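You operate a simulated robot arm through the tools that you are given. There is no shell and no other tool. Be economical: measure what you need, move in short steps, check, and stop when the job is done.

Carry out the task below with a simulated two-armed robot. There is one attempt and no reset: what you move stays moved.

TASK
Put the yellow case marked "seals" from the middle of the work bench on the top of the desk and the yellow case that says "chain" on the right end of the work bench. Turn the volt knob to 24 V. Take the hose bundle on the right end of the work bench and put it away on the back rack of the green bench. Put one of the filter boxes from the right end of the work bench on the fourth board from the bottom of the black shelf. Do these in any order. Set down upright: yellow case, filter box.

It is judged by the outcome, as a careful person would: the job done as asked, and still so three seconds after it is handed in. It fails if anything else is knocked over, pushed out of place, dropped, spilled or broken. Lids that push on must go on centred and level and be pressed home; caps that screw on are set level and turned clockwise until they are tight.

THE ROBOT
Two 7-joint arms with fingered hands on one trunk, on a base that drives. Base frame: it is fixed to the floor where the robot stands at the start and does not move with it; the origin is under the middle of the robot, x ahead of it, y to its left, z up; the surface under the hand at the start is at about z = 86. Units: cm, rad, N and s.
The left shoulder is at the start at [3, 11.9, 101.9], the right one opposite. With the tool pointing down near the work surface each hand reaches from about 40 to 78 cm from the robot's upright axis, wherever it stands, measured 20 degrees to its own side. Places, roughly: back rack of the green bench (76x17 cm) [18, 986, 80]; filter box [75, -175, 100]; fourth board of the black shelf [-270, -510, 140]; hose bundle [50, -200, 100]; right end of the work bench [70, -160, 90]; top of the desk [-200, -340, 70]; volt knob [60, -160, 90]; yellow case [50, -25, 100]. Payload 3.8 kg a hand.
The TCP of each hand is the grasp point between the finger pads, 2.5 cm short of the fingertips. In the tool frame z runs along the fingers and y along their closing line. Largest opening 8.8 cm; the body of the gripper starts 2.9 cm behind the TCP. The gripper is a hand of 4 fingers: y runs from the thumb to the fingers, the wrist lies at [-1.3, -10.6, -17.4] in the tool frame, and closing takes about 1.5 s.
Orientation is told as [roll, pitch, yaw] about the base's x, y, z axes, in that order, counted from this pose: with the fingers straight down and the wrist toward the robot, the tool's x, y and z point along [0, 1, 0], [1, 0, 0] and [0, 0, -1] of the base frame.

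THE INTERFACE
- The arms move only by the tool servo_tool. It takes "left_targets", "right_targets" or both (then of equal length, played together; a hand with none holds still); each is one flat list of numbers, 7 for each row, row after row: the turn, a rotation vector about the base's x, y, z in units of 5 degrees (1.0 is 5 degrees), then the shift along the base's x, y, z in units of 20 mm (1.0 is 20 mm), then the finger opening in cm, from 0 to 8.8. In form: [ax, ay, az, tx, ty, tz, fingers, ax, ay, az, tx, ty, tz, fingers, ...]. A call has 1 to 20 rows; each row shifts and turns the commanded pose from where the row before left it. A call with a number of a shift or a turn outside -1 to 1 is refused whole. Each row takes 0.2 s and may step no farther than 5 cm and 0.15 rad from the row before; otherwise, or with a gripper value out of range, the whole call is refused. A pose out of reach is approached as far as the arm can. The call stops where the force on the tool passes 40 N (or 10 N more than at its start, if that is more) or the arm is blocked; 0.2 s more then pass. The fingers move at their own pace (about 15.3 cm/s each) and stop on an object; they squeeze with about 30 N. The grip force told is the motor's: it shows also when the fingers shut on nothing. Time passes only in rows, and 0.2 s behind the last, so rows that do not move let the fingers close. The reply holds the time, the measured pose of the TCP, the force on the tool along the base axes, the opening and the grip force, in the units named above and with some noise, with the torque about the TCP (base axes, N m) and any sound that the robot's microphone picked up.
- Cameras (640 x 400 px; columns grow to the right, rows downward): "scene" is now at [4.64, -3.65, 156.37]; the picture's right is [-0.47, -0.88, 0.00], its down [-0.68, 0.37, -0.63] and it looks along [0.56, -0.30, -0.77] (base axes); focal length 280 px, centre (320, 200). "left" rides on the left gripper at [-6.4, -8.3, -9.8] in its tool frame; the picture's right is [-0.62, -0.37, 0.69], its down [0.71, -0.63, 0.30] and it looks along [0.32, 0.68, 0.65] (tool axes); focal length 265 px, centre (320, 200). "right" rides on the right gripper at [6.4, -8.3, -9.8] in its tool frame; the picture's right is [-0.62, 0.37, -0.69], its down [-0.71, -0.63, 0.30] and it looks along [-0.32, 0.68, 0.65] (tool axes); focal length 265 px, centre (320, 200). There is no depth. A picture from a camera that has moved, and an enlarged one, comes with that camera's place and axes in the base frame and with its lens.
- snapshot(camera): a new picture of that camera. The clock stands still meanwhile.
- slide_trunk(by): slides the trunk up (or, below 0, down) by that many cm; the arms and the scene camera ride with it, the base frame stays. It gives what a move gives, with no picture.
- drive_base(legs): drives the robot by 1 to 6 legs, each [ahead, left, turn to the left] in cm, cm and rad, along the robot's own axes; the way and the turn of a leg run together, so that a leg with both is an arc; at most 150 cm and 3.142 rad a leg. The arms and the cameras ride along, it lands a little off, and it stops where it bumps. It gives what a move gives.
- grasp_type(shape, hand): the hand has 4 fingers and takes this shape, open, in about a second: jaw (thumb against the fingers, like two jaws); tri (thumb and two fingers); tip (a fingertip pinch); poke (one finger out to press); point (the index stretched); flat (the hand flat); cup (the hand cupped); fist (a fist). The gripper value then closes the fingers along that shape, each until it touches; the sizes above hold for jaw. It gives what a move gives, with no picture.
- head_to(pan, tilt): turns the head with the scene camera to pan (to the left, within 2.094 rad either way) and tilt (down, from -0.506 to 1.204), counted from straight ahead of the robot. It gives what a move gives.
- zoom(camera, box): a new picture of the part [left, top, right, bottom] of that camera's present view, enlarged. The clock stands still meanwhile.
- job_done(): hands the job in; it is judged then, once.

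Go step by step. Nothing tells you exact positions but the pictures and the camera data: compare them with the known pose of the tool, close in by small moves and look again before you grip or let go. The budget is 165 turns and 118 pictures, counting those below and the enlarged ones. Unless the task says otherwise, let go and move clear before handing in, and close with one line.

The tools are called by a JSON object that holds its "name" and its "arguments". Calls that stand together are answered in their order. servo_tool: Moves the arms, as the interface text tells. Its arguments: {"type":"object","properties":{"left_targets":{"type":"array","items":{"type":"number"}},"right_targets":{"type":"array","items":{"type":"number"}}},"required":[]} The other tools are called the same way: slide_trunk (by) slides the trunk up or down; grasp_type (shape, hand) gives the hand a shape; drive_base (legs) drives the base; head_to (pan, tilt) turns the head that bears the scene camera; snapshot (camera) takes a picture; zoom (camera, box) takes an enlarged picture of a part of a camera's view; job_done () hands the job in.

At the start:

```text
clock: 0.0
left_position: [48.11, -5.38, 106.63]
left_ee_rot: [0.001, -0.001, -0.001]
left_contact_force: [0.8, -0.2, 0.2]
left_moment: [-0.03, 0.04, 0.0]
left_grip_width: 8.73
left_grasp_force: 0.1
left_shape: jaw
right_position: [32.84, -39.09, 114.19]
right_ee_rot: [0.0, 0.0, -0.001]
right_contact_force: [-0.5, -1.0, 0.6]
right_moment: [-0.01, 0.0, -0.02]
right_grip_width: 8.75
right_grasp_force: 0.0
right_shape: jaw
trunk travel left (down, up): [-17.5, 41.5]
robot x, y, heading: [-0.06, -0.1, 0.002]
head pan, tilt: [-0.494, 0.885]
```

scene: 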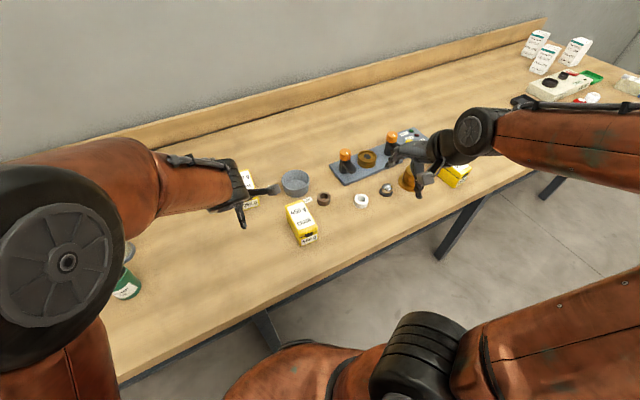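
right: 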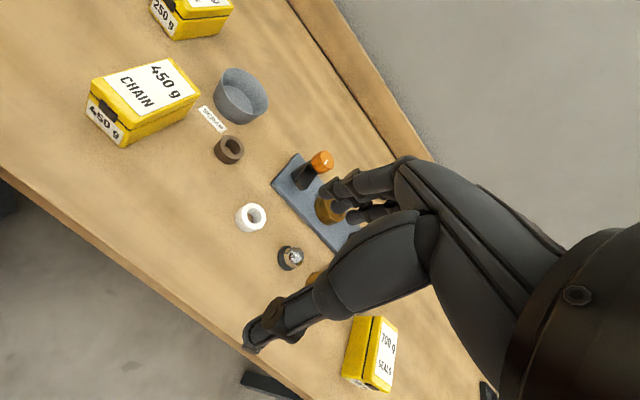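
left: 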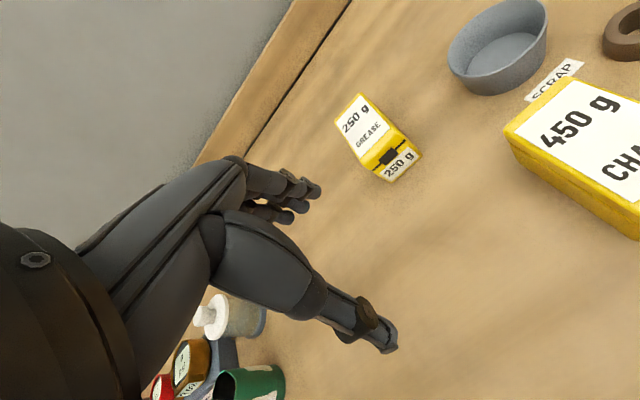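

I see the chain case at about (46,-20) and the seals case at about (40,-72). I'll raise the trunk for clearance and slide the robot right, so that each hand faces one case.

{"name": "slide_trunk", "arguments": {"by": 10}}

{"name": "zoom", "arguments": {"camera": "scene", "box": [260, 100, 500, 250]}}

{"name": "zoom", "arguments": {"camera": "scene", "box": [480, 20, 640, 120]}}

```text
clock: 1.3
left_position: [48.21, -5.21, 116.68]
left_ee_rot: [-0.001, -0.001, 0.001]
left_contact_force: [0.0, -0.2, -0.7]
left_moment: [0.02, 0.0, 0.0]
left_grip_width: 8.72
left_grasp_force: 0.1
left_shape: jaw
right_position: [32.86, -39.12, 124.1]
right_ee_rot: [-0.001, -0.001, 0.0]
right_contact_force: [-0.5, 0.0, -0.4]
right_moment: [0.02, -0.02, -0.02]
right_grip_width: 8.75
right_grasp_force: 0.1
right_shape: jaw
trunk travel left (down, up): [-27.5, 31.5]
robot x, y, heading: [0.14, 0.02, 0.002]
head pan, tilt: [-0.494, 0.885]
```

```text
2.67 times, centred on (380, 175) of scene
camera zoom: at [4.65, -3.66, 166.36], right [-0.47, -0.88, 0.0], down [-0.68, 0.37, -0.63], along [0.56, -0.3, -0.77], focal length 747 px, centre (160, 267)
```

zoom: 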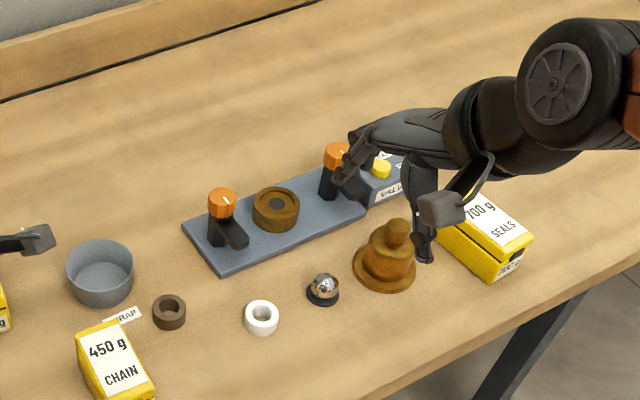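

```text
4.00 times, centred on (560, 70) of scene
camera zoom: at [4.65, -3.66, 166.36], right [-0.47, -0.88, 0.0], down [-0.68, 0.37, -0.63], along [0.56, -0.3, -0.77], focal length 1121 px, centre (-640, 720)
```

zoom: 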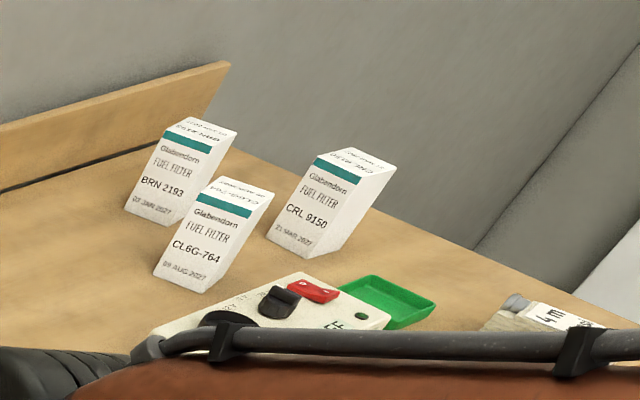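

The cases, the bell and the clamp panel are clear in the picture. Next I drive right 50 cm and look with all the cameras.

{"name": "drive_base", "arguments": {"legs": [[-3, -50, 0]]}}

{"name": "head_to", "arguments": {"pan": 0, "tilt": 0.95}}

{"name": "snapshot", "arguments": {"camera": "scene"}}

{"name": "snapshot", "arguments": {"camera": "left"}}

{"name": "snapshot", "arguments": {"camera": "right"}}

```text
clock: 4.3
left_position: [45.27, -55.59, 116.58]
left_ee_rot: [-0.001, -0.001, 0.001]
left_contact_force: [0.1, -0.2, -0.7]
left_moment: [0.01, -0.02, 0.0]
left_grip_width: 8.73
left_grasp_force: 0.0
left_shape: jaw
right_position: [29.94, -89.3, 124.16]
right_ee_rot: [-0.001, 0.0, 0.001]
right_contact_force: [0.9, -0.2, -0.4]
right_moment: [0.01, 0.02, 0.0]
right_grip_width: 8.78
right_grasp_force: 0.1
right_shape: jaw
trunk travel left (down, up): [-27.5, 31.5]
robot x, y, heading: [-2.97, -50.34, 0.003]
head pan, tilt: [-0.494, 0.885]
```

```text
clock: 5.2
left_position: [45.38, -55.53, 116.72]
left_ee_rot: [-0.001, 0.0, 0.001]
left_contact_force: [0.0, -0.4, 0.3]
left_moment: [0.01, -0.02, 0.01]
left_grip_width: 8.75
left_grasp_force: 0.1
left_shape: jaw
right_position: [29.89, -89.33, 124.11]
right_ee_rot: [-0.002, 0.0, 0.002]
right_contact_force: [0.5, 0.0, 0.3]
right_moment: [-0.04, 0.0, 0.0]
right_grip_width: 8.77
right_grasp_force: 0.1
right_shape: jaw
trunk travel left (down, up): [-27.5, 31.5]
robot x, y, heading: [-3.22, -50.09, -0.001]
head pan, tilt: [0.0, 0.949]
```

```text
112 pictures are left
camera scene: at [2.21, -50.31, 165.89], right [0.0, -1.0, 0.0], down [-0.81, 0.0, -0.58], along [0.58, 0.0, -0.81], focal length 280 px, centre (320, 200)
```

scene: 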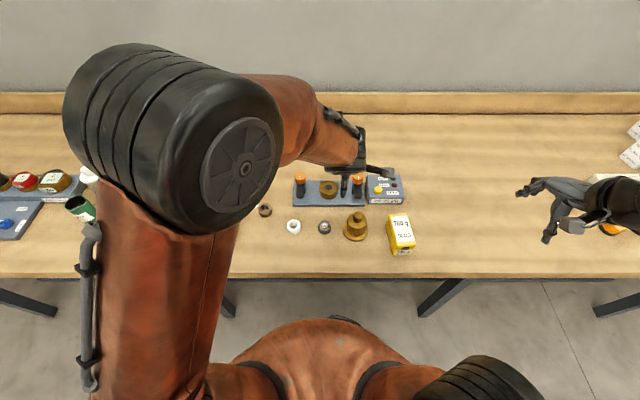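

```text
111 pictures are left
camera left: at [37.05, -61.92, 126.67], right [-0.37, -0.62, -0.69], down [-0.63, 0.71, -0.3], along [0.68, 0.33, -0.65], focal length 265 px, centre (320, 200)
```

left: 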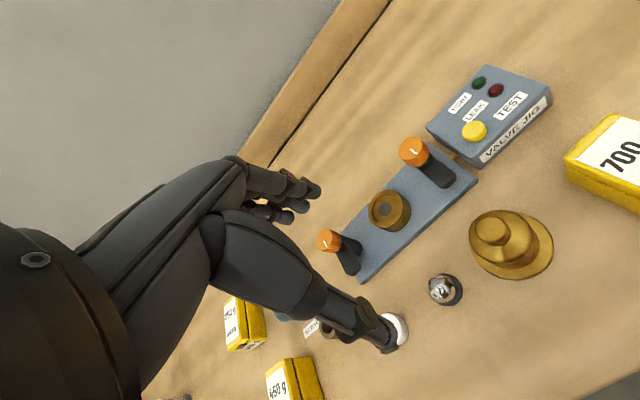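

```text
110 pictures are left
camera right: at [21.55, -83.06, 133.95], right [0.37, -0.62, 0.69], down [-0.63, -0.72, -0.3], along [0.68, -0.32, -0.65], focal length 265 px, centre (320, 200)
```

right: 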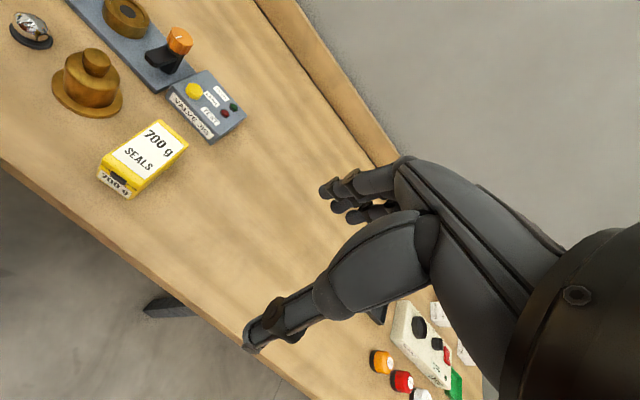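

The seals case has its long side along x, centred near (44.5,-74.7), about 6 cm wide with its top near z 91. I'll turn both hands 90° so they close along y: the right one above seals, the left one toward chain.

{"name": "servo_tool", "arguments": {"right_targets": [0, 0, 1, 0.406, 0.397, -0.53, 8.8, 0, 0, 1, 0.406, 0.397, -0.53, 8.8, 0, 0, 1, 0.406, 0.397, -0.53, 8.8, 0, 0, 1, 0.406, 0.397, -0.53, 8.8, 0, 0, 1, 0.406, 0.397, -0.53, 8.8, 0, 0, 1, 0.406, 0.397, -0.53, 8.8, 0, 0, 1, 0.406, 0.397, -0.53, 8.8, 0, 0, 1, 0.406, 0.397, -0.53, 8.8, 0, 0, 1, 0.406, 0.397, -0.53, 8.8, 0, 0, 1, 0.406, 0.397, -0.53, 8.8, 0, 0, 1, 0.406, 0.397, -0.53, 8.8, 0, 0, 1, 0.406, 0.397, -0.53, 8.8, 0, 0, 1, 0.406, 0.397, -0.53, 8.8, 0, 0, 1, 0.406, 0.397, -0.53, 8.8, 0, 0, 1, 0.406, 0.397, -0.53, 8.8, 0, 0, 1, 0.406, 0.397, -0.53, 8.8, 0, 0, 1, 0.406, 0.397, -0.53, 8.8, 0, 0, 1, 0.406, 0.397, -0.53, 8.8], "left_targets": [0, 0, -1, 0, 0.93, 0, 8.8, 0, 0, -1, 0, 0.93, 0, 8.8, 0, 0, -1, 0, 0.93, 0, 8.8, 0, 0, -1, 0, 0.93, 0, 8.8, 0, 0, -1, 0, 0.93, 0, 8.8, 0, 0, -1, 0, 0.93, 0, 8.8, 0, 0, -1, 0, 0.93, 0, 8.8, 0, 0, -1, 0, 0.93, 0, 8.8, 0, 0, -1, 0, 0.93, 0, 8.8, 0, 0, -1, 0, 0.93, 0, 8.8, 0, 0, -1, 0, 0.93, 0, 8.8, 0, 0, -1, 0, 0.93, 0, 8.8, 0, 0, -1, 0, 0.93, 0, 8.8, 0, 0, -1, 0, 0.93, 0, 8.8, 0, 0, -1, 0, 0.93, 0, 8.8, 0, 0, -1, 0, 0.93, 0, 8.8, 0, 0, -1, 0, 0.93, 0, 8.8, 0, 0, -1, 0, 0.93, 0, 8.8]}}

{"name": "snapshot", "arguments": {"camera": "right"}}

{"name": "snapshot", "arguments": {"camera": "left"}}

{"name": "snapshot", "arguments": {"camera": "scene"}}

```text
clock: 9.0
left_position: [45.42, -21.89, 116.58]
left_ee_rot: [-0.002, 0.001, -1.572]
left_contact_force: [0.6, 0.2, -0.5]
left_moment: [-0.01, -0.01, 0.02]
left_grip_width: 8.75
left_grasp_force: 0.0
left_shape: jaw
right_position: [44.5, -75.06, 105.04]
right_ee_rot: [0.002, 0.002, 1.575]
right_contact_force: [-0.1, 0.3, 1.2]
right_moment: [0.02, -0.02, -0.02]
right_grip_width: 8.78
right_grasp_force: 0.1
right_shape: jaw
trunk travel left (down, up): [-27.5, 31.5]
robot x, y, heading: [-3.14, -50.48, -0.004]
head pan, tilt: [0.0, 0.949]
```

```text
109 pictures are left
camera right: at [38.14, -83.57, 114.81], right [0.62, 0.37, 0.69], down [0.72, -0.63, -0.3], along [0.32, 0.68, -0.65], focal length 265 px, centre (320, 200)
```

right: 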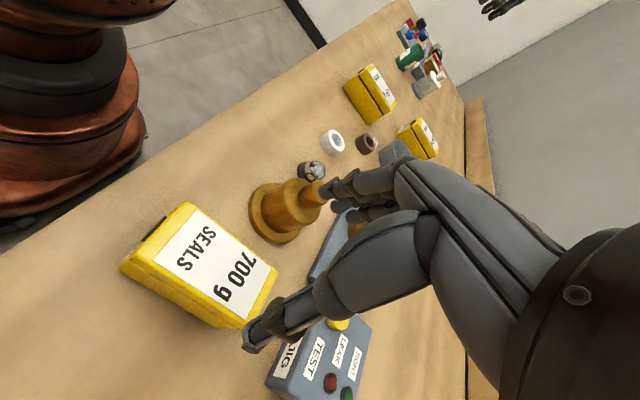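

```text
108 pictures are left
camera left: at [39.0, -13.56, 126.58], right [-0.62, 0.37, -0.69], down [0.71, 0.63, -0.31], along [0.32, -0.68, -0.65], focal length 265 px, centre (320, 200)
```

left: 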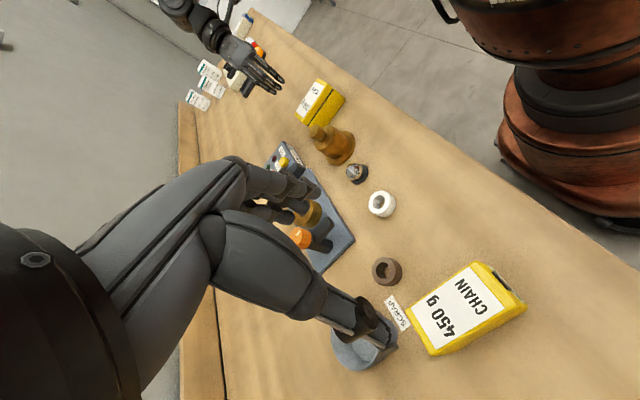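

```text
107 pictures are left
camera scene: at [2.34, -50.23, 165.89], right [0.0, -1.0, 0.0], down [-0.81, 0.0, -0.58], along [0.58, 0.0, -0.81], focal length 280 px, centre (320, 200)
```

scene: 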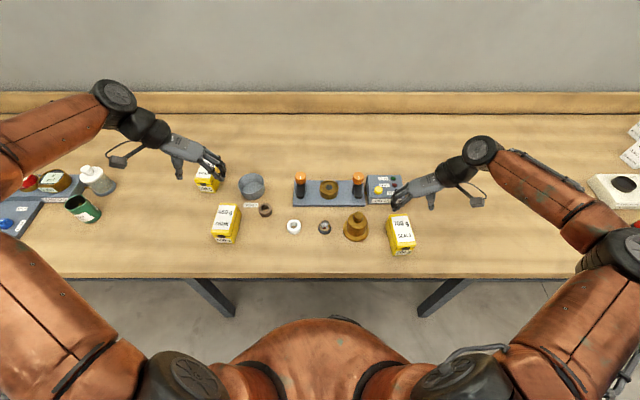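

The geometry agrees well: the seals top centre is about (44.1,-74.7,92). I'll lower the right hand over it and zoom in on chain.

{"name": "servo_tool", "arguments": {"right_targets": [0, 0, 0, -0.02, 0.02, -0.919, 8.8, 0, 0, 0, -0.02, 0.02, -0.919, 8.8, 0, 0, 0, -0.02, 0.02, -0.919, 8.8, 0, 0, 0, -0.02, 0.02, -0.919, 8.8, 0, 0, 0, -0.02, 0.02, -0.919, 8.8, 0, 0, 0, -0.02, 0.02, -0.919, 8.8, 0, 0, 0, -0.02, 0.02, -0.919, 8.8, 0, 0, 0, -0.02, 0.02, -0.919, 8.8]}}

{"name": "zoom", "arguments": {"camera": "scene", "box": [190, 160, 270, 260]}}

{"name": "zoom", "arguments": {"camera": "scene", "box": [360, 160, 460, 270]}}

{"name": "snapshot", "arguments": {"camera": "right"}}

```text
clock: 10.8
left_position: [45.15, -21.93, 116.85]
left_ee_rot: [-0.001, -0.002, -1.569]
left_contact_force: [0.1, 0.4, -0.4]
left_moment: [-0.03, -0.04, 0.02]
left_grip_width: 8.78
left_grasp_force: 0.1
left_shape: jaw
right_position: [44.21, -74.67, 90.4]
right_ee_rot: [-0.004, 0.0, 1.57]
right_contact_force: [1.0, -1.9, 10.2]
right_moment: [-0.05, 0.09, 0.02]
right_grip_width: 8.78
right_grasp_force: 0.0
right_shape: jaw
trunk travel left (down, up): [-27.5, 31.5]
robot x, y, heading: [-3.06, -50.46, 0.002]
head pan, tilt: [0.0, 0.949]
```

```text
4.00 times, centred on (230, 210) of scene
camera zoom: at [2.1, -50.26, 165.92], right [0.0, -1.0, 0.0], down [-0.81, 0.0, -0.58], along [0.58, 0.0, -0.81], focal length 1121 px, centre (680, 160)
```

zoom: 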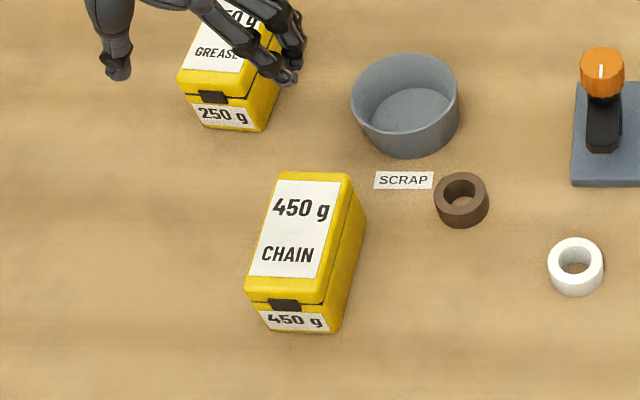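

```text
3.64 times, centred on (410, 215) of scene
camera zoom: at [2.1, -50.26, 165.92], right [0.0, -1.0, 0.0], down [-0.81, 0.0, -0.58], along [0.58, 0.0, -0.81], focal length 1019 px, centre (-7, 146)
```

zoom: 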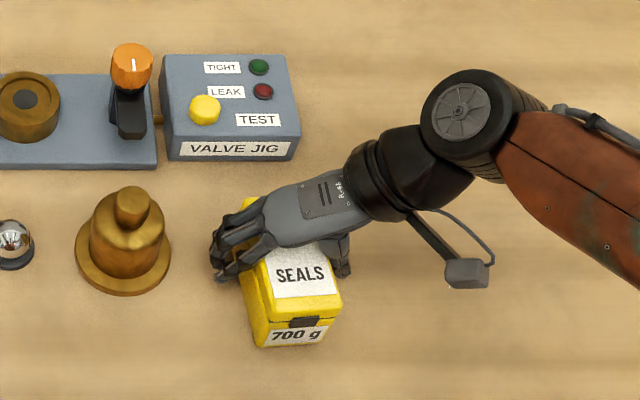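

```text
104 pictures are left
camera right: at [37.75, -83.24, 100.28], right [0.62, 0.37, 0.69], down [0.72, -0.63, -0.3], along [0.33, 0.68, -0.65], focal length 265 px, centre (320, 200)
```

right: 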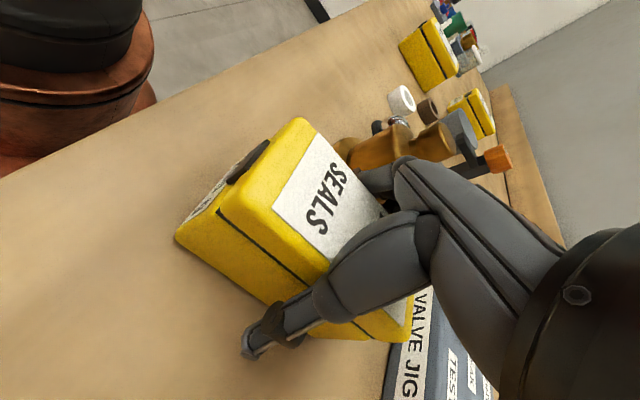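

The fingers straddle the seals case and the palm just touches its top. I'll lift 6 mm, then close.

{"name": "servo_tool", "arguments": {"right_targets": [0, 0, 0, 0, 0, 0.3, 8.8, 0, 0, 0, 0, 0, 0, 4, 0, 0, 0, 0, 0, 0, 4, 0, 0, 0, 0, 0, 0, 4, 0, 0, 0, 0, 0, 0, 4, 0, 0, 0, 0, 0, 0, 4, 0, 0, 0, 0, 0, 0, 4, 0, 0, 0, 0, 0, 0, 4, 0, 0, 0, 0, 0, 0, 4]}}

{"name": "snapshot", "arguments": {"camera": "right"}}

```text
clock: 12.8
left_position: [45.31, -21.92, 116.66]
left_ee_rot: [-0.002, 0.001, -1.569]
left_contact_force: [0.1, -0.1, -0.2]
left_moment: [-0.02, 0.05, 0.01]
left_grip_width: 8.75
left_grasp_force: 0.0
left_shape: jaw
right_position: [44.12, -74.79, 90.99]
right_ee_rot: [0.0, -0.001, 1.572]
right_contact_force: [-1.5, -0.1, 0.2]
right_moment: [0.1, -0.1, -0.01]
right_grip_width: 5.92
right_grasp_force: 30.3
right_shape: jaw
trunk travel left (down, up): [-27.5, 31.5]
robot x, y, heading: [-2.26, -50.3, -0.002]
head pan, tilt: [0.0, 0.949]
```

```text
103 pictures are left
camera right: at [37.77, -83.26, 100.71], right [0.62, 0.37, 0.69], down [0.72, -0.63, -0.3], along [0.32, 0.68, -0.65], focal length 265 px, centre (320, 200)
```

right: 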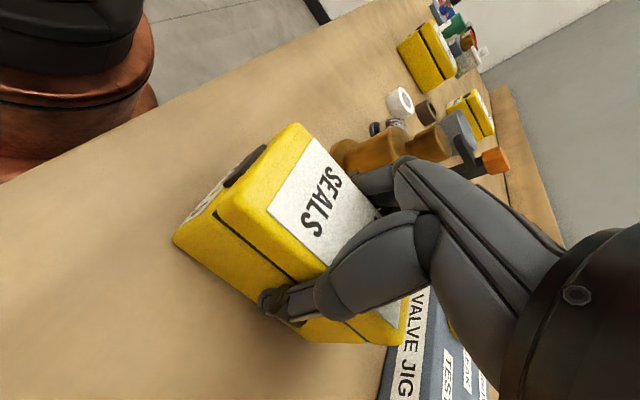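

Seals is gripped at 5.92 cm. I'll lift it while the left hand goes down over chain, which sits at about (48,-20.8), aligned with x.

{"name": "servo_tool", "arguments": {"right_targets": [0, 0, 0, 0, 0, 0.3, 4, 0, 0, 0, 0, 0, 0.3, 4, 0, 0, 0, 0, 0, 0.3, 4, 0, 0, 0, 0, 0, 0.3, 4, 0, 0, 0, 0, 0, 0.3, 4, 0, 0, 0, 0, 0, 0.3, 4, 0, 0, 0, 0, 0, 0.3, 4, 0, 0, 0, 0, 0, 0.3, 4, 0, 0, 0, 0, 0, 0.3, 4, 0, 0, 0, 0, 0, 0.3, 4, 0, 0, 0, 0, 0, 0.3, 4, 0, 0, 0, 0, 0, 0.3, 4], "left_targets": [0, 0, 0, 0.1, 0.046, -0.9, 8.8, 0, 0, 0, 0.1, 0.046, -0.9, 8.8, 0, 0, 0, 0.1, 0.046, -0.9, 8.8, 0, 0, 0, 0.1, 0.046, -0.9, 8.8, 0, 0, 0, 0.1, 0.046, -0.9, 8.8, 0, 0, 0, 0.1, 0.046, -0.9, 8.8, 0, 0, 0, 0.1, 0.046, -0.9, 8.8, 0, 0, 0, 0.1, 0.046, -0.9, 8.8, 0, 0, 0, 0.1, 0.046, -0.9, 8.8, 0, 0, 0, 0.1, 0.046, -0.9, 8.8, 0, 0, 0, 0.1, 0.046, -0.9, 8.8, 0, 0, 0, 0.1, 0.046, -0.7, 8.8]}}

{"name": "snapshot", "arguments": {"camera": "left"}}

{"name": "snapshot", "arguments": {"camera": "scene"}}

```text
clock: 15.4
left_position: [47.81, -20.8, 95.59]
left_ee_rot: [-0.002, 0.0, -1.568]
left_contact_force: [0.3, -0.7, 0.6]
left_moment: [0.02, 0.01, -0.01]
left_grip_width: 8.76
left_grasp_force: 0.1
left_shape: jaw
right_position: [44.25, -74.75, 98.14]
right_ee_rot: [0.002, 0.001, 1.572]
right_contact_force: [-0.4, -0.4, -6.0]
right_moment: [-0.04, -0.03, -0.02]
right_grip_width: 5.89
right_grasp_force: 30.2
right_shape: jaw
trunk travel left (down, up): [-27.5, 31.5]
robot x, y, heading: [-3.08, -50.08, -0.002]
head pan, tilt: [0.0, 0.949]
```

```text
102 pictures are left
camera left: at [41.4, -12.56, 105.45], right [-0.62, 0.37, -0.69], down [0.71, 0.63, -0.3], along [0.33, -0.68, -0.65], focal length 265 px, centre (320, 200)
```

left: 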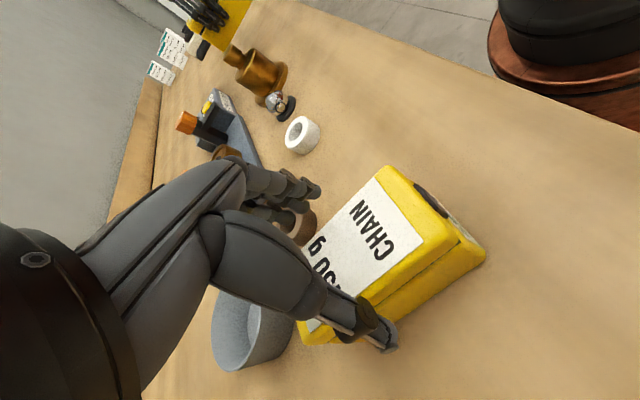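

```text
101 pictures are left
camera scene: at [2.31, -50.31, 165.89], right [0.0, -1.0, 0.0], down [-0.81, 0.0, -0.58], along [0.58, 0.0, -0.81], focal length 280 px, centre (320, 200)
```

scene: 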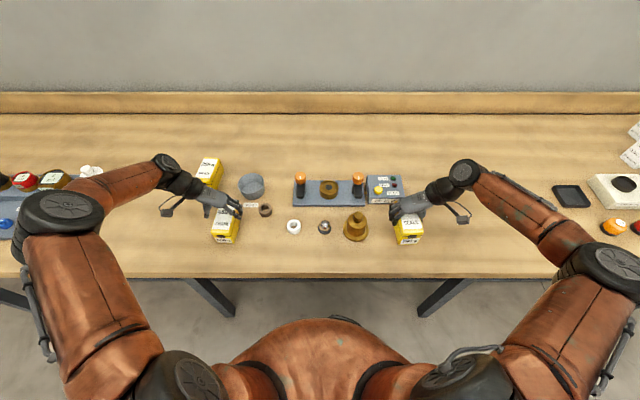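

Left hand straddles chain. I'll lower it 4.5 cm and close.

{"name": "servo_tool", "arguments": {"left_targets": [0, 0, 0, 0, 0, -0.75, 8.8, 0, 0, 0, 0, 0, -0.75, 8.8, 0, 0, 0, 0, 0, -0.75, 8.8, 0, 0, 0, 0, 0, 0, 8.8, 0, 0, 0, 0, 0, 0, 4, 0, 0, 0, 0, 0, 0, 4, 0, 0, 0, 0, 0, 0, 4, 0, 0, 0, 0, 0, 0, 4, 0, 0, 0, 0, 0, 0, 4, 0, 0, 0, 0, 0, 0, 4, 0, 0, 0, 0, 0, 0, 4, 0, 0, 0, 0, 0, 0, 4]}}

{"name": "snapshot", "arguments": {"camera": "left"}}

```text
clock: 18.0
left_position: [47.71, -21.04, 91.01]
left_ee_rot: [0.0, 0.0, -1.569]
left_contact_force: [0.0, 1.2, 8.5]
left_moment: [-0.3, 0.08, -0.13]
left_grip_width: 6.32
left_grasp_force: 29.6
left_shape: jaw
right_position: [44.16, -74.83, 98.29]
right_ee_rot: [0.001, 0.001, 1.573]
right_contact_force: [-0.9, -1.1, -7.0]
right_moment: [0.02, 0.01, -0.04]
right_grip_width: 5.88
right_grasp_force: 29.8
right_shape: jaw
trunk travel left (down, up): [-27.5, 31.5]
robot x, y, heading: [-3.06, -50.43, -0.001]
head pan, tilt: [0.0, 0.949]
```

```text
100 pictures are left
camera left: at [41.35, -12.63, 101.04], right [-0.62, 0.37, -0.69], down [0.71, 0.63, -0.3], along [0.33, -0.68, -0.65], focal length 265 px, centre (320, 200)
```

left: 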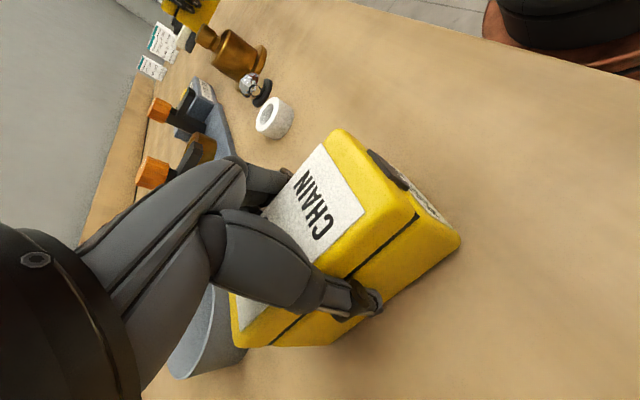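

Both cases are gripped. I'll lift both well clear, then drive right toward the right end of the bench and look.

{"name": "servo_tool", "arguments": {"left_targets": [0, 0, 0, 0, 0, 0.5, 4, 0, 0, 0, 0, 0, 0.7, 4, 0, 0, 0, 0, 0, 0.9, 4, 0, 0, 0, 0, 0, 0.9, 4, 0, 0, 0, 0, 0, 0.9, 4, 0, 0, 0, 0, 0, 0.9, 4, 0, 0, 0, 0, 0, 0.9, 4, 0, 0, 0, 0, 0, 0.9, 4], "right_targets": [0, 0, 0, 0, 0, 0.5, 4, 0, 0, 0, 0, 0, 0.5, 4, 0, 0, 0, 0, 0, 0.5, 4, 0, 0, 0, 0, 0, 0.5, 4, 0, 0, 0, 0, 0, 0.5, 4, 0, 0, 0, 0, 0, 0.5, 4, 0, 0, 0, 0, 0, 0.5, 4, 0, 0, 0, 0, 0, 0.5, 4]}}

{"name": "slide_trunk", "arguments": {"by": 10}}

{"name": "drive_base", "arguments": {"legs": [[-10, -50, 0]]}}

{"name": "head_to", "arguments": {"pan": -0.5, "tilt": 0.8}}

{"name": "snapshot", "arguments": {"camera": "scene"}}

```text
clock: 19.8
left_position: [47.68, -20.84, 104.21]
left_ee_rot: [-0.001, 0.0, -1.569]
left_contact_force: [-0.1, -0.5, -4.3]
left_moment: [-0.01, 0.04, 0.01]
left_grip_width: 6.28
left_grasp_force: 30.3
left_shape: jaw
right_position: [44.36, -74.76, 106.16]
right_ee_rot: [0.001, 0.0, 1.573]
right_contact_force: [0.1, 0.5, -7.4]
right_moment: [0.01, 0.01, -0.02]
right_grip_width: 5.9
right_grasp_force: 29.9
right_shape: jaw
trunk travel left (down, up): [-27.5, 31.5]
robot x, y, heading: [-2.97, -50.51, 0.001]
head pan, tilt: [0.0, 0.949]
```

```text
clock: 21.1
left_position: [47.76, -20.86, 114.14]
left_ee_rot: [-0.001, 0.002, -1.569]
left_contact_force: [-0.3, 0.0, -5.1]
left_moment: [-0.03, 0.03, 0.01]
left_grip_width: 6.28
left_grasp_force: 29.6
left_shape: jaw
right_position: [44.33, -74.77, 116.06]
right_ee_rot: [0.0, 0.001, 1.572]
right_contact_force: [0.5, -0.4, -7.1]
right_moment: [0.01, 0.04, 0.0]
right_grip_width: 5.87
right_grasp_force: 30.1
right_shape: jaw
trunk travel left (down, up): [-37.5, 21.5]
robot x, y, heading: [-2.62, -49.93, 0.004]
head pan, tilt: [0.0, 0.949]
```

```text
clock: 24.1
left_position: [37.94, -70.65, 114.21]
left_ee_rot: [-0.002, 0.001, -1.57]
left_contact_force: [-0.9, -0.1, -4.3]
left_moment: [-0.02, -0.04, 0.0]
left_grip_width: 6.28
left_grasp_force: 30.4
left_shape: jaw
right_position: [34.26, -124.67, 116.1]
right_ee_rot: [0.0, 0.0, 1.57]
right_contact_force: [-0.8, -0.6, -6.6]
right_moment: [0.01, -0.02, -0.01]
right_grip_width: 5.9
right_grasp_force: 30.0
right_shape: jaw
trunk travel left (down, up): [-37.5, 21.5]
robot x, y, heading: [-12.64, -100.24, -0.001]
head pan, tilt: [0.0, 0.949]
```

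```text
clock: 25.1
left_position: [37.87, -70.68, 114.15]
left_ee_rot: [-0.003, 0.0, -1.572]
left_contact_force: [0.3, -0.3, -4.9]
left_moment: [0.0, 0.03, -0.01]
left_grip_width: 6.29
left_grasp_force: 30.3
left_shape: jaw
right_position: [34.29, -124.53, 116.13]
right_ee_rot: [0.002, 0.0, 1.571]
right_contact_force: [0.1, 0.1, -7.1]
right_moment: [-0.01, 0.0, 0.02]
right_grip_width: 5.88
right_grasp_force: 30.0
right_shape: jaw
trunk travel left (down, up): [-37.5, 21.5]
robot x, y, heading: [-12.79, -99.92, -0.005]
head pan, tilt: [-0.499, 0.799]
```

```text
99 pictures are left
camera scene: at [-7.76, -103.84, 177.04], right [-0.48, -0.88, 0.0], down [-0.63, 0.34, -0.7], along [0.61, -0.33, -0.72], focal length 280 px, centre (320, 200)
```

scene: 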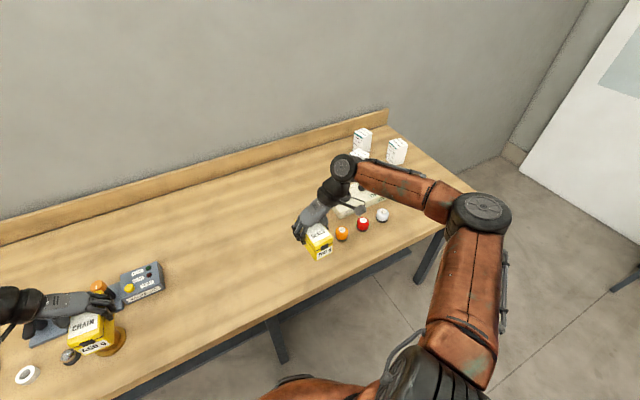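

I need a full view of the right end, so I'll back off a bit and drive further right.

{"name": "drive_base", "arguments": {"legs": [[-30, -70, 0]]}}

{"name": "head_to", "arguments": {"pan": 0, "tilt": 0.6}}

{"name": "snapshot", "arguments": {"camera": "scene"}}

{"name": "zoom", "arguments": {"camera": "scene", "box": [200, 80, 440, 230]}}

```text
clock: 29.2
left_position: [7.71, -141.35, 114.18]
left_ee_rot: [-0.002, -0.001, -1.569]
left_contact_force: [0.0, -0.5, -3.8]
left_moment: [0.01, 0.01, 0.0]
left_grip_width: 6.26
left_grasp_force: 30.1
left_shape: jaw
right_position: [4.16, -195.29, 116.11]
right_ee_rot: [0.002, 0.0, 1.571]
right_contact_force: [-0.9, -0.8, -7.7]
right_moment: [0.04, -0.02, 0.02]
right_grip_width: 5.87
right_grasp_force: 29.8
right_shape: jaw
trunk travel left (down, up): [-37.5, 21.5]
robot x, y, heading: [-43.25, -171.4, 0.001]
head pan, tilt: [-0.499, 0.799]
```

```text
clock: 30.1
left_position: [7.6, -141.33, 114.07]
left_ee_rot: [-0.003, -0.001, -1.569]
left_contact_force: [-0.2, 0.2, -3.8]
left_moment: [0.0, -0.02, 0.01]
left_grip_width: 6.3
left_grasp_force: 29.5
left_shape: jaw
right_position: [4.09, -195.26, 116.03]
right_ee_rot: [0.001, 0.001, 1.57]
right_contact_force: [0.8, 0.4, -7.3]
right_moment: [0.01, 0.01, -0.03]
right_grip_width: 5.89
right_grasp_force: 29.7
right_shape: jaw
trunk travel left (down, up): [-37.5, 21.5]
robot x, y, heading: [-43.29, -170.69, -0.005]
head pan, tilt: [0.0, 0.6]
```

```text
98 pictures are left
camera scene: at [-36.15, -170.73, 178.72], right [0.0, -1.0, 0.0], down [-0.57, 0.0, -0.82], along [0.82, 0.0, -0.57], focal length 280 px, centre (320, 200)
```

scene: 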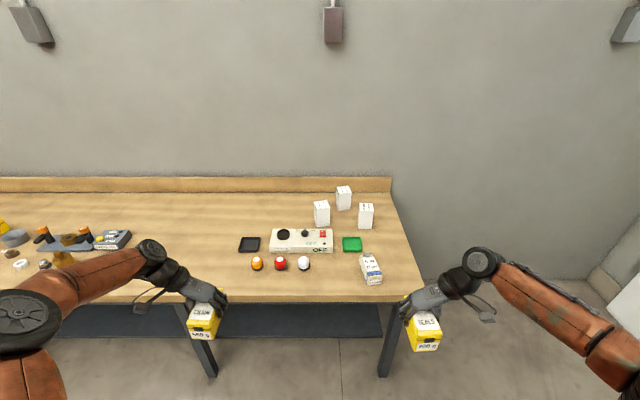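

```text
2.67 times, centred on (320, 155) of scene
camera zoom: at [-36.15, -170.73, 178.72], right [0.0, -1.0, 0.0], down [-0.57, 0.0, -0.82], along [0.82, 0.0, -0.57], focal length 747 px, centre (320, 320)
```

zoom: 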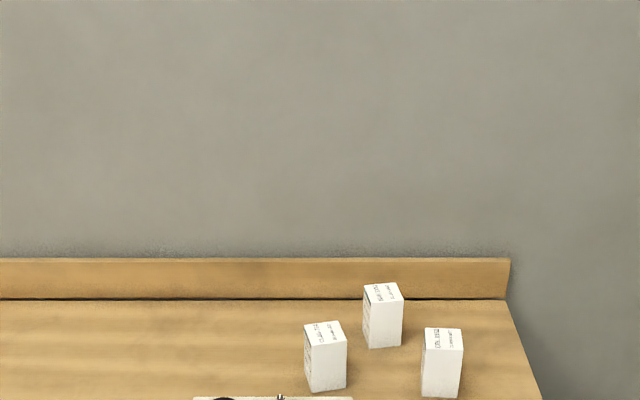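

{"name": "zoom", "arguments": {"camera": "scene", "box": [220, 180, 420, 305]}}

```text
3.20 times, centred on (320, 242) of scene
camera zoom: at [-36.15, -170.73, 178.72], right [0.0, -1.0, 0.0], down [-0.57, 0.0, -0.82], along [0.82, 0.0, -0.57], focal length 897 px, centre (320, 64)
```

zoom: 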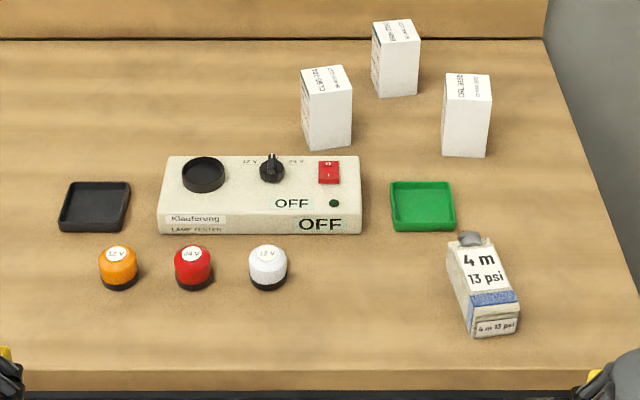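

The right end is clear now: lamp tester, coloured lamps, hose bundle near (43,-192) and filter boxes near (72,-194). There is a free spot between the white lamp and the hose at about (45,-176). I'll drive so that the left hand with chain stands over it.

{"name": "drive_base", "arguments": {"legs": [[0, -34.5, 0], [37.5, 0, 0]]}}

{"name": "head_to", "arguments": {"pan": 0.45, "tilt": 0.85}}

{"name": "snapshot", "arguments": {"camera": "scene"}}

{"name": "snapshot", "arguments": {"camera": "left"}}

```text
clock: 34.4
left_position: [45.61, -175.69, 114.1]
left_ee_rot: [-0.001, 0.001, -1.574]
left_contact_force: [-0.1, -0.2, -5.2]
left_moment: [0.0, 0.0, 0.03]
left_grip_width: 6.3
left_grasp_force: 29.5
left_shape: jaw
right_position: [41.85, -229.7, 116.11]
right_ee_rot: [0.001, -0.001, 1.57]
right_contact_force: [-0.6, 0.2, -7.2]
right_moment: [0.01, -0.01, 0.0]
right_grip_width: 5.86
right_grasp_force: 29.7
right_shape: jaw
trunk travel left (down, up): [-37.5, 21.5]
robot x, y, heading: [-5.59, -205.03, -0.005]
head pan, tilt: [0.0, 0.6]
```

```text
clock: 35.3
left_position: [45.43, -175.64, 114.14]
left_ee_rot: [-0.003, 0.001, -1.573]
left_contact_force: [-0.5, 0.0, -4.0]
left_moment: [-0.01, 0.0, 0.0]
left_grip_width: 6.29
left_grasp_force: 29.8
left_shape: jaw
right_position: [41.69, -229.64, 116.08]
right_ee_rot: [0.003, 0.0, 1.568]
right_contact_force: [-0.5, -0.3, -7.9]
right_moment: [0.0, 0.0, -0.01]
right_grip_width: 5.9
right_grasp_force: 30.2
right_shape: jaw
trunk travel left (down, up): [-37.5, 21.5]
robot x, y, heading: [-5.3, -204.83, 0.0]
head pan, tilt: [0.45, 0.85]
```

```text
95 pictures are left
camera scene: at [-0.36, -201.65, 176.64], right [0.43, -0.9, 0.0], down [-0.68, -0.33, -0.66], along [0.59, 0.29, -0.75], focal length 280 px, centre (320, 200)
```

scene: 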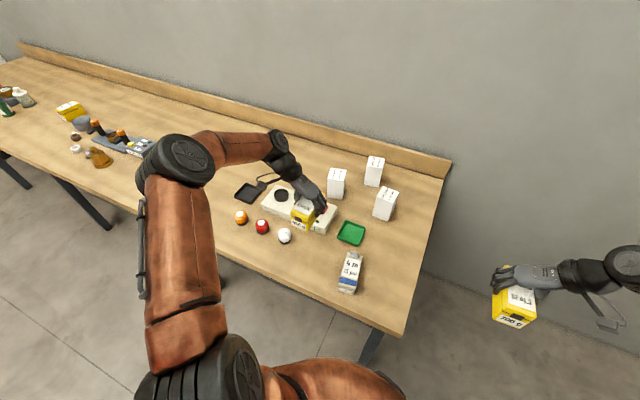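

```text
94 pictures are left
camera left: at [39.05, -167.42, 124.13], right [-0.62, 0.37, -0.69], down [0.71, 0.63, -0.31], along [0.32, -0.68, -0.65], focal length 265 px, centre (320, 200)
```

left: 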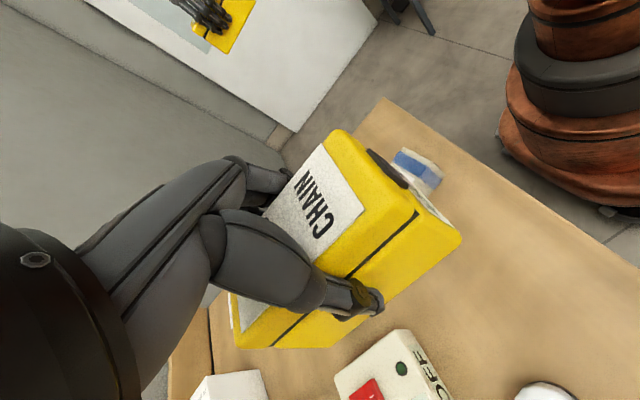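

The spot is free. I'll set the case a little nearer the front edge (x≈42.5) to stay clear of the tester, first lowering most of the way.

{"name": "servo_tool", "arguments": {"left_targets": [0, 0, 0, -0.15, 0, -1, 4, 0, 0, 0, -0.15, 0, -1, 4, 0, 0, 0, -0.15, 0, -1, 4, 0, 0, 0, -0.15, 0, -1, 4, 0, 0, 0, -0.15, 0, -1, 4, 0, 0, 0, -0.15, 0, -1, 4, 0, 0, 0, -0.15, 0, -1, 4, 0, 0, 0, -0.15, 0, -1, 4, 0, 0, 0, -0.15, 0, -0.8, 4, 0, 0, 0, -0.15, 0, -0.5, 4]}}

{"name": "snapshot", "arguments": {"camera": "left"}}

{"name": "zoom", "arguments": {"camera": "scene", "box": [200, 140, 440, 300]}}

```text
clock: 37.5
left_position: [42.55, -175.57, 95.48]
left_ee_rot: [-0.001, 0.001, -1.571]
left_contact_force: [0.2, 0.4, -4.0]
left_moment: [0.0, -0.01, -0.01]
left_grip_width: 6.29
left_grasp_force: 30.2
left_shape: jaw
right_position: [41.73, -229.72, 115.97]
right_ee_rot: [0.003, 0.0, 1.57]
right_contact_force: [0.0, 0.4, -7.1]
right_moment: [0.0, 0.0, 0.02]
right_grip_width: 5.84
right_grasp_force: 30.0
right_shape: jaw
trunk travel left (down, up): [-37.5, 21.5]
robot x, y, heading: [-5.37, -205.4, -0.001]
head pan, tilt: [0.45, 0.85]
```

```text
93 pictures are left
camera left: at [36.1, -167.41, 105.48], right [-0.62, 0.37, -0.69], down [0.71, 0.63, -0.31], along [0.32, -0.68, -0.65], focal length 265 px, centre (320, 200)
```

left: 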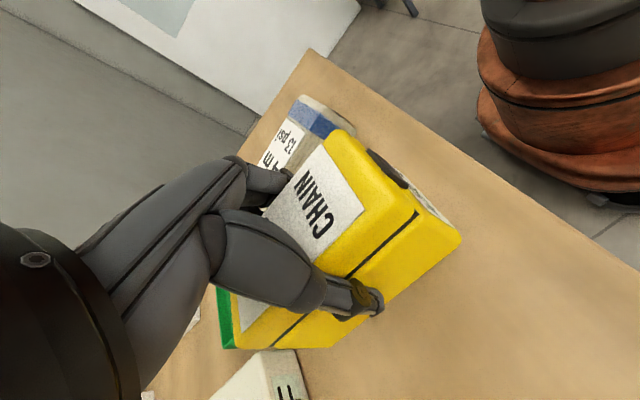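

```text
2.50 times, centred on (320, 220) of scene
camera zoom: at [-0.32, -201.63, 176.64], right [0.43, -0.9, 0.0], down [-0.68, -0.33, -0.66], along [0.59, 0.29, -0.75], focal length 700 px, centre (320, 150)
```

zoom: 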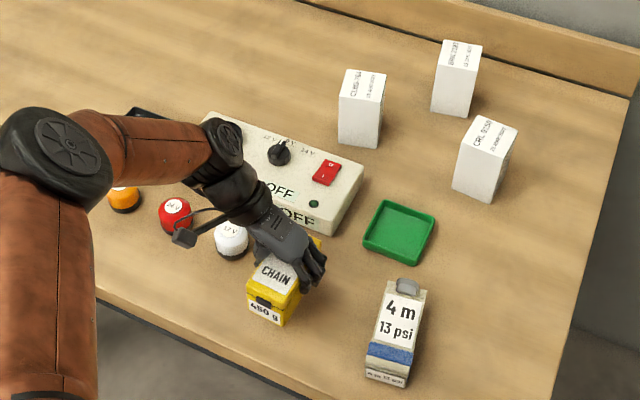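

Clear all round. I'll lower it to contact and release in slow steps.

{"name": "servo_tool", "arguments": {"left_targets": [0, 0, 0, 0, 0, -0.5, 4, 0, 0, 0, 0, 0, -0.5, 4, 0, 0, 0, 0, 0, -0.5, 4, 0, 0, 0, 0, 0, -0.3, 4, 0, 0, 0, 0, 0, -0.2, 4, 0, 0, 0, 0, 0, -0.1, 4, 0, 0, 0, 0, 0, 0, 4]}}

```text
clock: 39.1
left_position: [42.51, -175.67, 91.32]
left_ee_rot: [-0.002, 0.0, -1.571]
left_contact_force: [0.5, 0.7, -4.9]
left_moment: [0.01, 0.03, 0.02]
left_grip_width: 6.25
left_grasp_force: 30.1
left_shape: jaw
right_position: [41.77, -229.84, 116.04]
right_ee_rot: [0.002, 0.0, 1.571]
right_contact_force: [0.0, -1.0, -7.5]
right_moment: [0.0, -0.04, 0.0]
right_grip_width: 5.88
right_grasp_force: 30.2
right_shape: jaw
trunk travel left (down, up): [-37.5, 21.5]
robot x, y, heading: [-5.53, -205.21, 0.002]
head pan, tilt: [0.45, 0.85]
```

{"name": "servo_tool", "arguments": {"left_targets": [0, 0, 0, 0, 0, -0.1, 4, 0, 0, 0, 0, 0, -0.1, 4, 0, 0, 0, 0, 0, -0.1, 4, 0, 0, 0, 0, 0, 0, 4]}}

```text
clock: 40.1
left_position: [42.33, -175.64, 91.08]
left_ee_rot: [0.003, 0.003, -1.571]
left_contact_force: [0.2, 5.7, 24.6]
left_moment: [-0.51, -0.01, -0.1]
left_grip_width: 6.28
left_grasp_force: 29.7
left_shape: jaw
right_position: [41.55, -229.65, 116.23]
right_ee_rot: [0.0, -0.001, 1.569]
right_contact_force: [0.5, 0.3, -7.1]
right_moment: [0.01, -0.03, 0.0]
right_grip_width: 5.91
right_grasp_force: 30.2
right_shape: jaw
trunk travel left (down, up): [-37.5, 21.5]
robot x, y, heading: [-5.75, -204.76, -0.0]
head pan, tilt: [0.45, 0.85]
```

The case is on the bench. I'll ease the pressure, open and rise.

{"name": "servo_tool", "arguments": {"left_targets": [0, 0, 0, 0, 0, 0.1, 4, 0, 0, 0, 0, 0, 0, 7, 0, 0, 0, 0, 0, 0, 8.8, 0, 0, 0, 0, 0, 0, 8.8, 0, 0, 0, 0, 0, 0, 8.8, 0, 0, 0, 0, 0, 0, 8.8, 0, 0, 0, 0, 0, 0, 8.8, 0, 0, 0, 0, 0, 0.5, 8.8, 0, 0, 0, 0, 0, 0.7, 8.8, 0, 0, 0, 0, 0, 1, 8.8, 0, 0, 0, 0, 0, 1, 8.8, 0, 0, 0, 0, 0, 1, 8.8, 0, 0, 0, 0, 0, 1, 8.8, 0, 0, 0, 0, 0, 1, 8.8, 0, 0, 0, 0, 0, 1, 8.8]}}

{"name": "zoom", "arguments": {"camera": "scene", "box": [200, 140, 440, 300]}}

{"name": "snapshot", "arguments": {"camera": "left"}}

```text
clock: 43.3
left_position: [42.27, -175.79, 105.31]
left_ee_rot: [-0.002, 0.003, -1.572]
left_contact_force: [1.2, 0.1, -0.2]
left_moment: [0.01, 0.02, 0.02]
left_grip_width: 8.8
left_grasp_force: 0.0
left_shape: jaw
right_position: [41.68, -229.77, 116.09]
right_ee_rot: [0.001, 0.001, 1.567]
right_contact_force: [-1.1, 0.2, -7.6]
right_moment: [0.01, 0.0, 0.02]
right_grip_width: 5.89
right_grasp_force: 30.0
right_shape: jaw
trunk travel left (down, up): [-37.5, 21.5]
robot x, y, heading: [-5.72, -204.94, -0.006]
head pan, tilt: [0.45, 0.85]
```

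```text
2.50 times, centred on (320, 220) of scene
camera zoom: at [-0.41, -201.69, 176.64], right [0.43, -0.9, 0.0], down [-0.68, -0.33, -0.66], along [0.59, 0.29, -0.75], focal length 700 px, centre (320, 150)
```

zoom: 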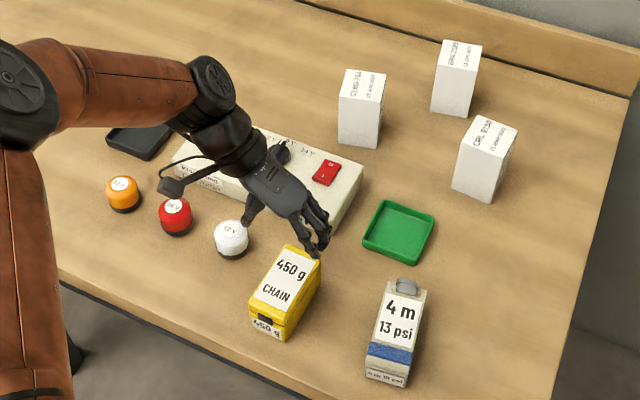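

```text
90 pictures are left
camera left: at [35.99, -167.42, 115.34], right [-0.62, 0.37, -0.69], down [0.71, 0.63, -0.3], along [0.32, -0.68, -0.66], focal length 265 px, centre (320, 200)
```

left: 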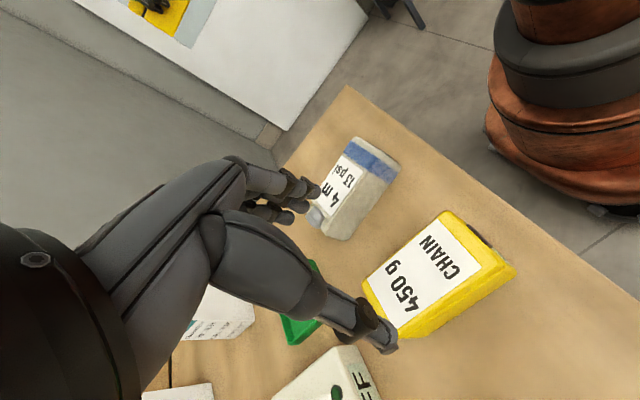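

Chain stands upright in place. Next is the volt knob: I'll raise the left hand, move left 18 cm and look closely at the tester.

{"name": "servo_tool", "arguments": {"left_targets": [0, 0, 0, -0.5, 0.5, 1, 8.8, 0, 0, 0, -0.5, 0.5, 1, 8.8, 0, 0, 0, -0.5, 0.5, 1, 8.8, 0, 0, 0, -0.5, 0.5, 1, 8.8, 0, 0, 0, -0.5, 0.5, 1, 8.8]}}

{"name": "drive_base", "arguments": {"legs": [[0, 18, 0]]}}

{"name": "head_to", "arguments": {"pan": 0.33, "tilt": 0.9}}

{"name": "snapshot", "arguments": {"camera": "scene"}}

{"name": "zoom", "arguments": {"camera": "scene", "box": [280, 130, 360, 180]}}

```text
clock: 44.5
left_position: [37.29, -170.75, 115.49]
left_ee_rot: [-0.001, 0.0, -1.573]
left_contact_force: [-1.0, 0.3, 1.1]
left_moment: [0.01, -0.01, -0.01]
left_grip_width: 8.78
left_grasp_force: 0.0
left_shape: jaw
right_position: [41.48, -229.74, 116.05]
right_ee_rot: [0.0, 0.0, 1.567]
right_contact_force: [-0.9, 0.4, -7.4]
right_moment: [0.06, -0.02, -0.01]
right_grip_width: 5.89
right_grasp_force: 30.0
right_shape: jaw
trunk travel left (down, up): [-37.5, 21.5]
robot x, y, heading: [-5.46, -204.96, -0.006]
head pan, tilt: [0.45, 0.85]
```

```text
clock: 46.0
left_position: [37.44, -152.66, 115.41]
left_ee_rot: [-0.002, -0.001, -1.572]
left_contact_force: [0.7, 0.1, -0.4]
left_moment: [-0.01, 0.01, 0.0]
left_grip_width: 8.81
left_grasp_force: 0.1
left_shape: jaw
right_position: [41.77, -211.55, 116.16]
right_ee_rot: [0.002, -0.001, 1.568]
right_contact_force: [-0.2, 0.2, -6.6]
right_moment: [-0.05, -0.02, 0.0]
right_grip_width: 5.88
right_grasp_force: 30.1
right_shape: jaw
trunk travel left (down, up): [-37.5, 21.5]
robot x, y, heading: [-5.55, -186.85, -0.001]
head pan, tilt: [0.45, 0.85]
```

```text
clock: 46.6
left_position: [37.32, -152.5, 115.31]
left_ee_rot: [-0.001, 0.0, -1.571]
left_contact_force: [0.3, 0.4, 0.1]
left_moment: [0.0, 0.0, 0.0]
left_grip_width: 8.79
left_grasp_force: 0.2
left_shape: jaw
right_position: [41.76, -211.51, 116.15]
right_ee_rot: [0.001, 0.002, 1.569]
right_contact_force: [-0.7, 0.1, -7.6]
right_moment: [0.0, -0.03, -0.02]
right_grip_width: 5.86
right_grasp_force: 30.0
right_shape: jaw
trunk travel left (down, up): [-37.5, 21.5]
robot x, y, heading: [-5.38, -187.0, -0.003]
head pan, tilt: [0.33, 0.901]
```

```text
89 pictures are left
camera scene: at [-0.24, -184.34, 176.25], right [0.32, -0.95, 0.0], down [-0.74, -0.25, -0.62], along [0.59, 0.2, -0.78], focal length 280 px, centre (320, 200)
```

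scene: 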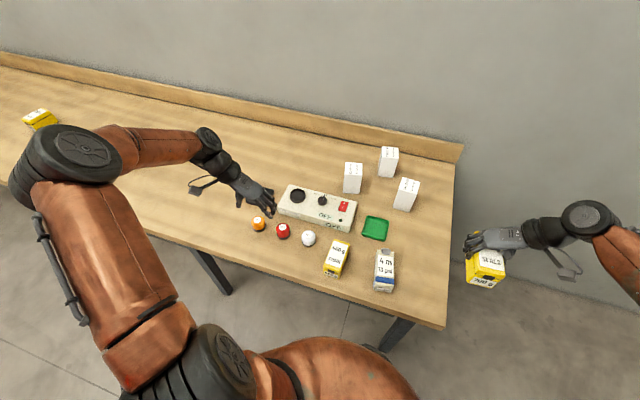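

```text
8.00 times, centred on (320, 155) of scene
camera zoom: at [-0.24, -184.34, 176.25], right [0.32, -0.95, 0.0], down [-0.74, -0.25, -0.62], along [0.59, 0.2, -0.78], focal length 2242 px, centre (320, 560)
```

zoom: 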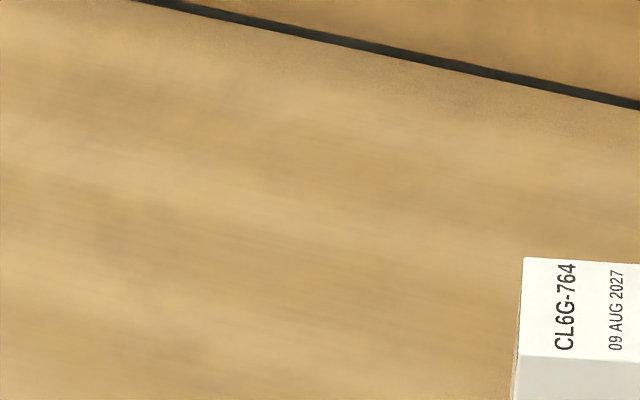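

{"name": "zoom", "arguments": {"camera": "scene", "box": [275, 180, 365, 236]}}

{"name": "zoom", "arguments": {"camera": "scene", "box": [302, 186, 342, 211]}}

```text
7.11 times, centred on (320, 208) of scene
camera zoom: at [-0.24, -184.34, 176.25], right [0.32, -0.95, 0.0], down [-0.74, -0.25, -0.62], along [0.59, 0.2, -0.78], focal length 1992 px, centre (320, 143)
```

zoom: 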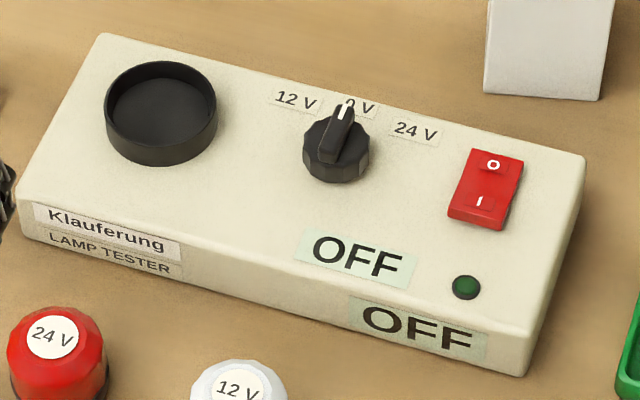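

```text
16.00 times, centred on (322, 198) of scene
camera zoom: at [-0.24, -184.34, 176.25], right [0.32, -0.95, 0.0], down [-0.74, -0.25, -0.62], along [0.59, 0.2, -0.78], focal length 4483 px, centre (288, 224)
```

zoom: 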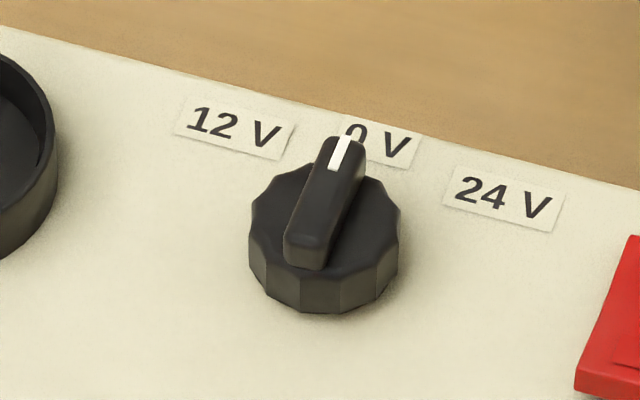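

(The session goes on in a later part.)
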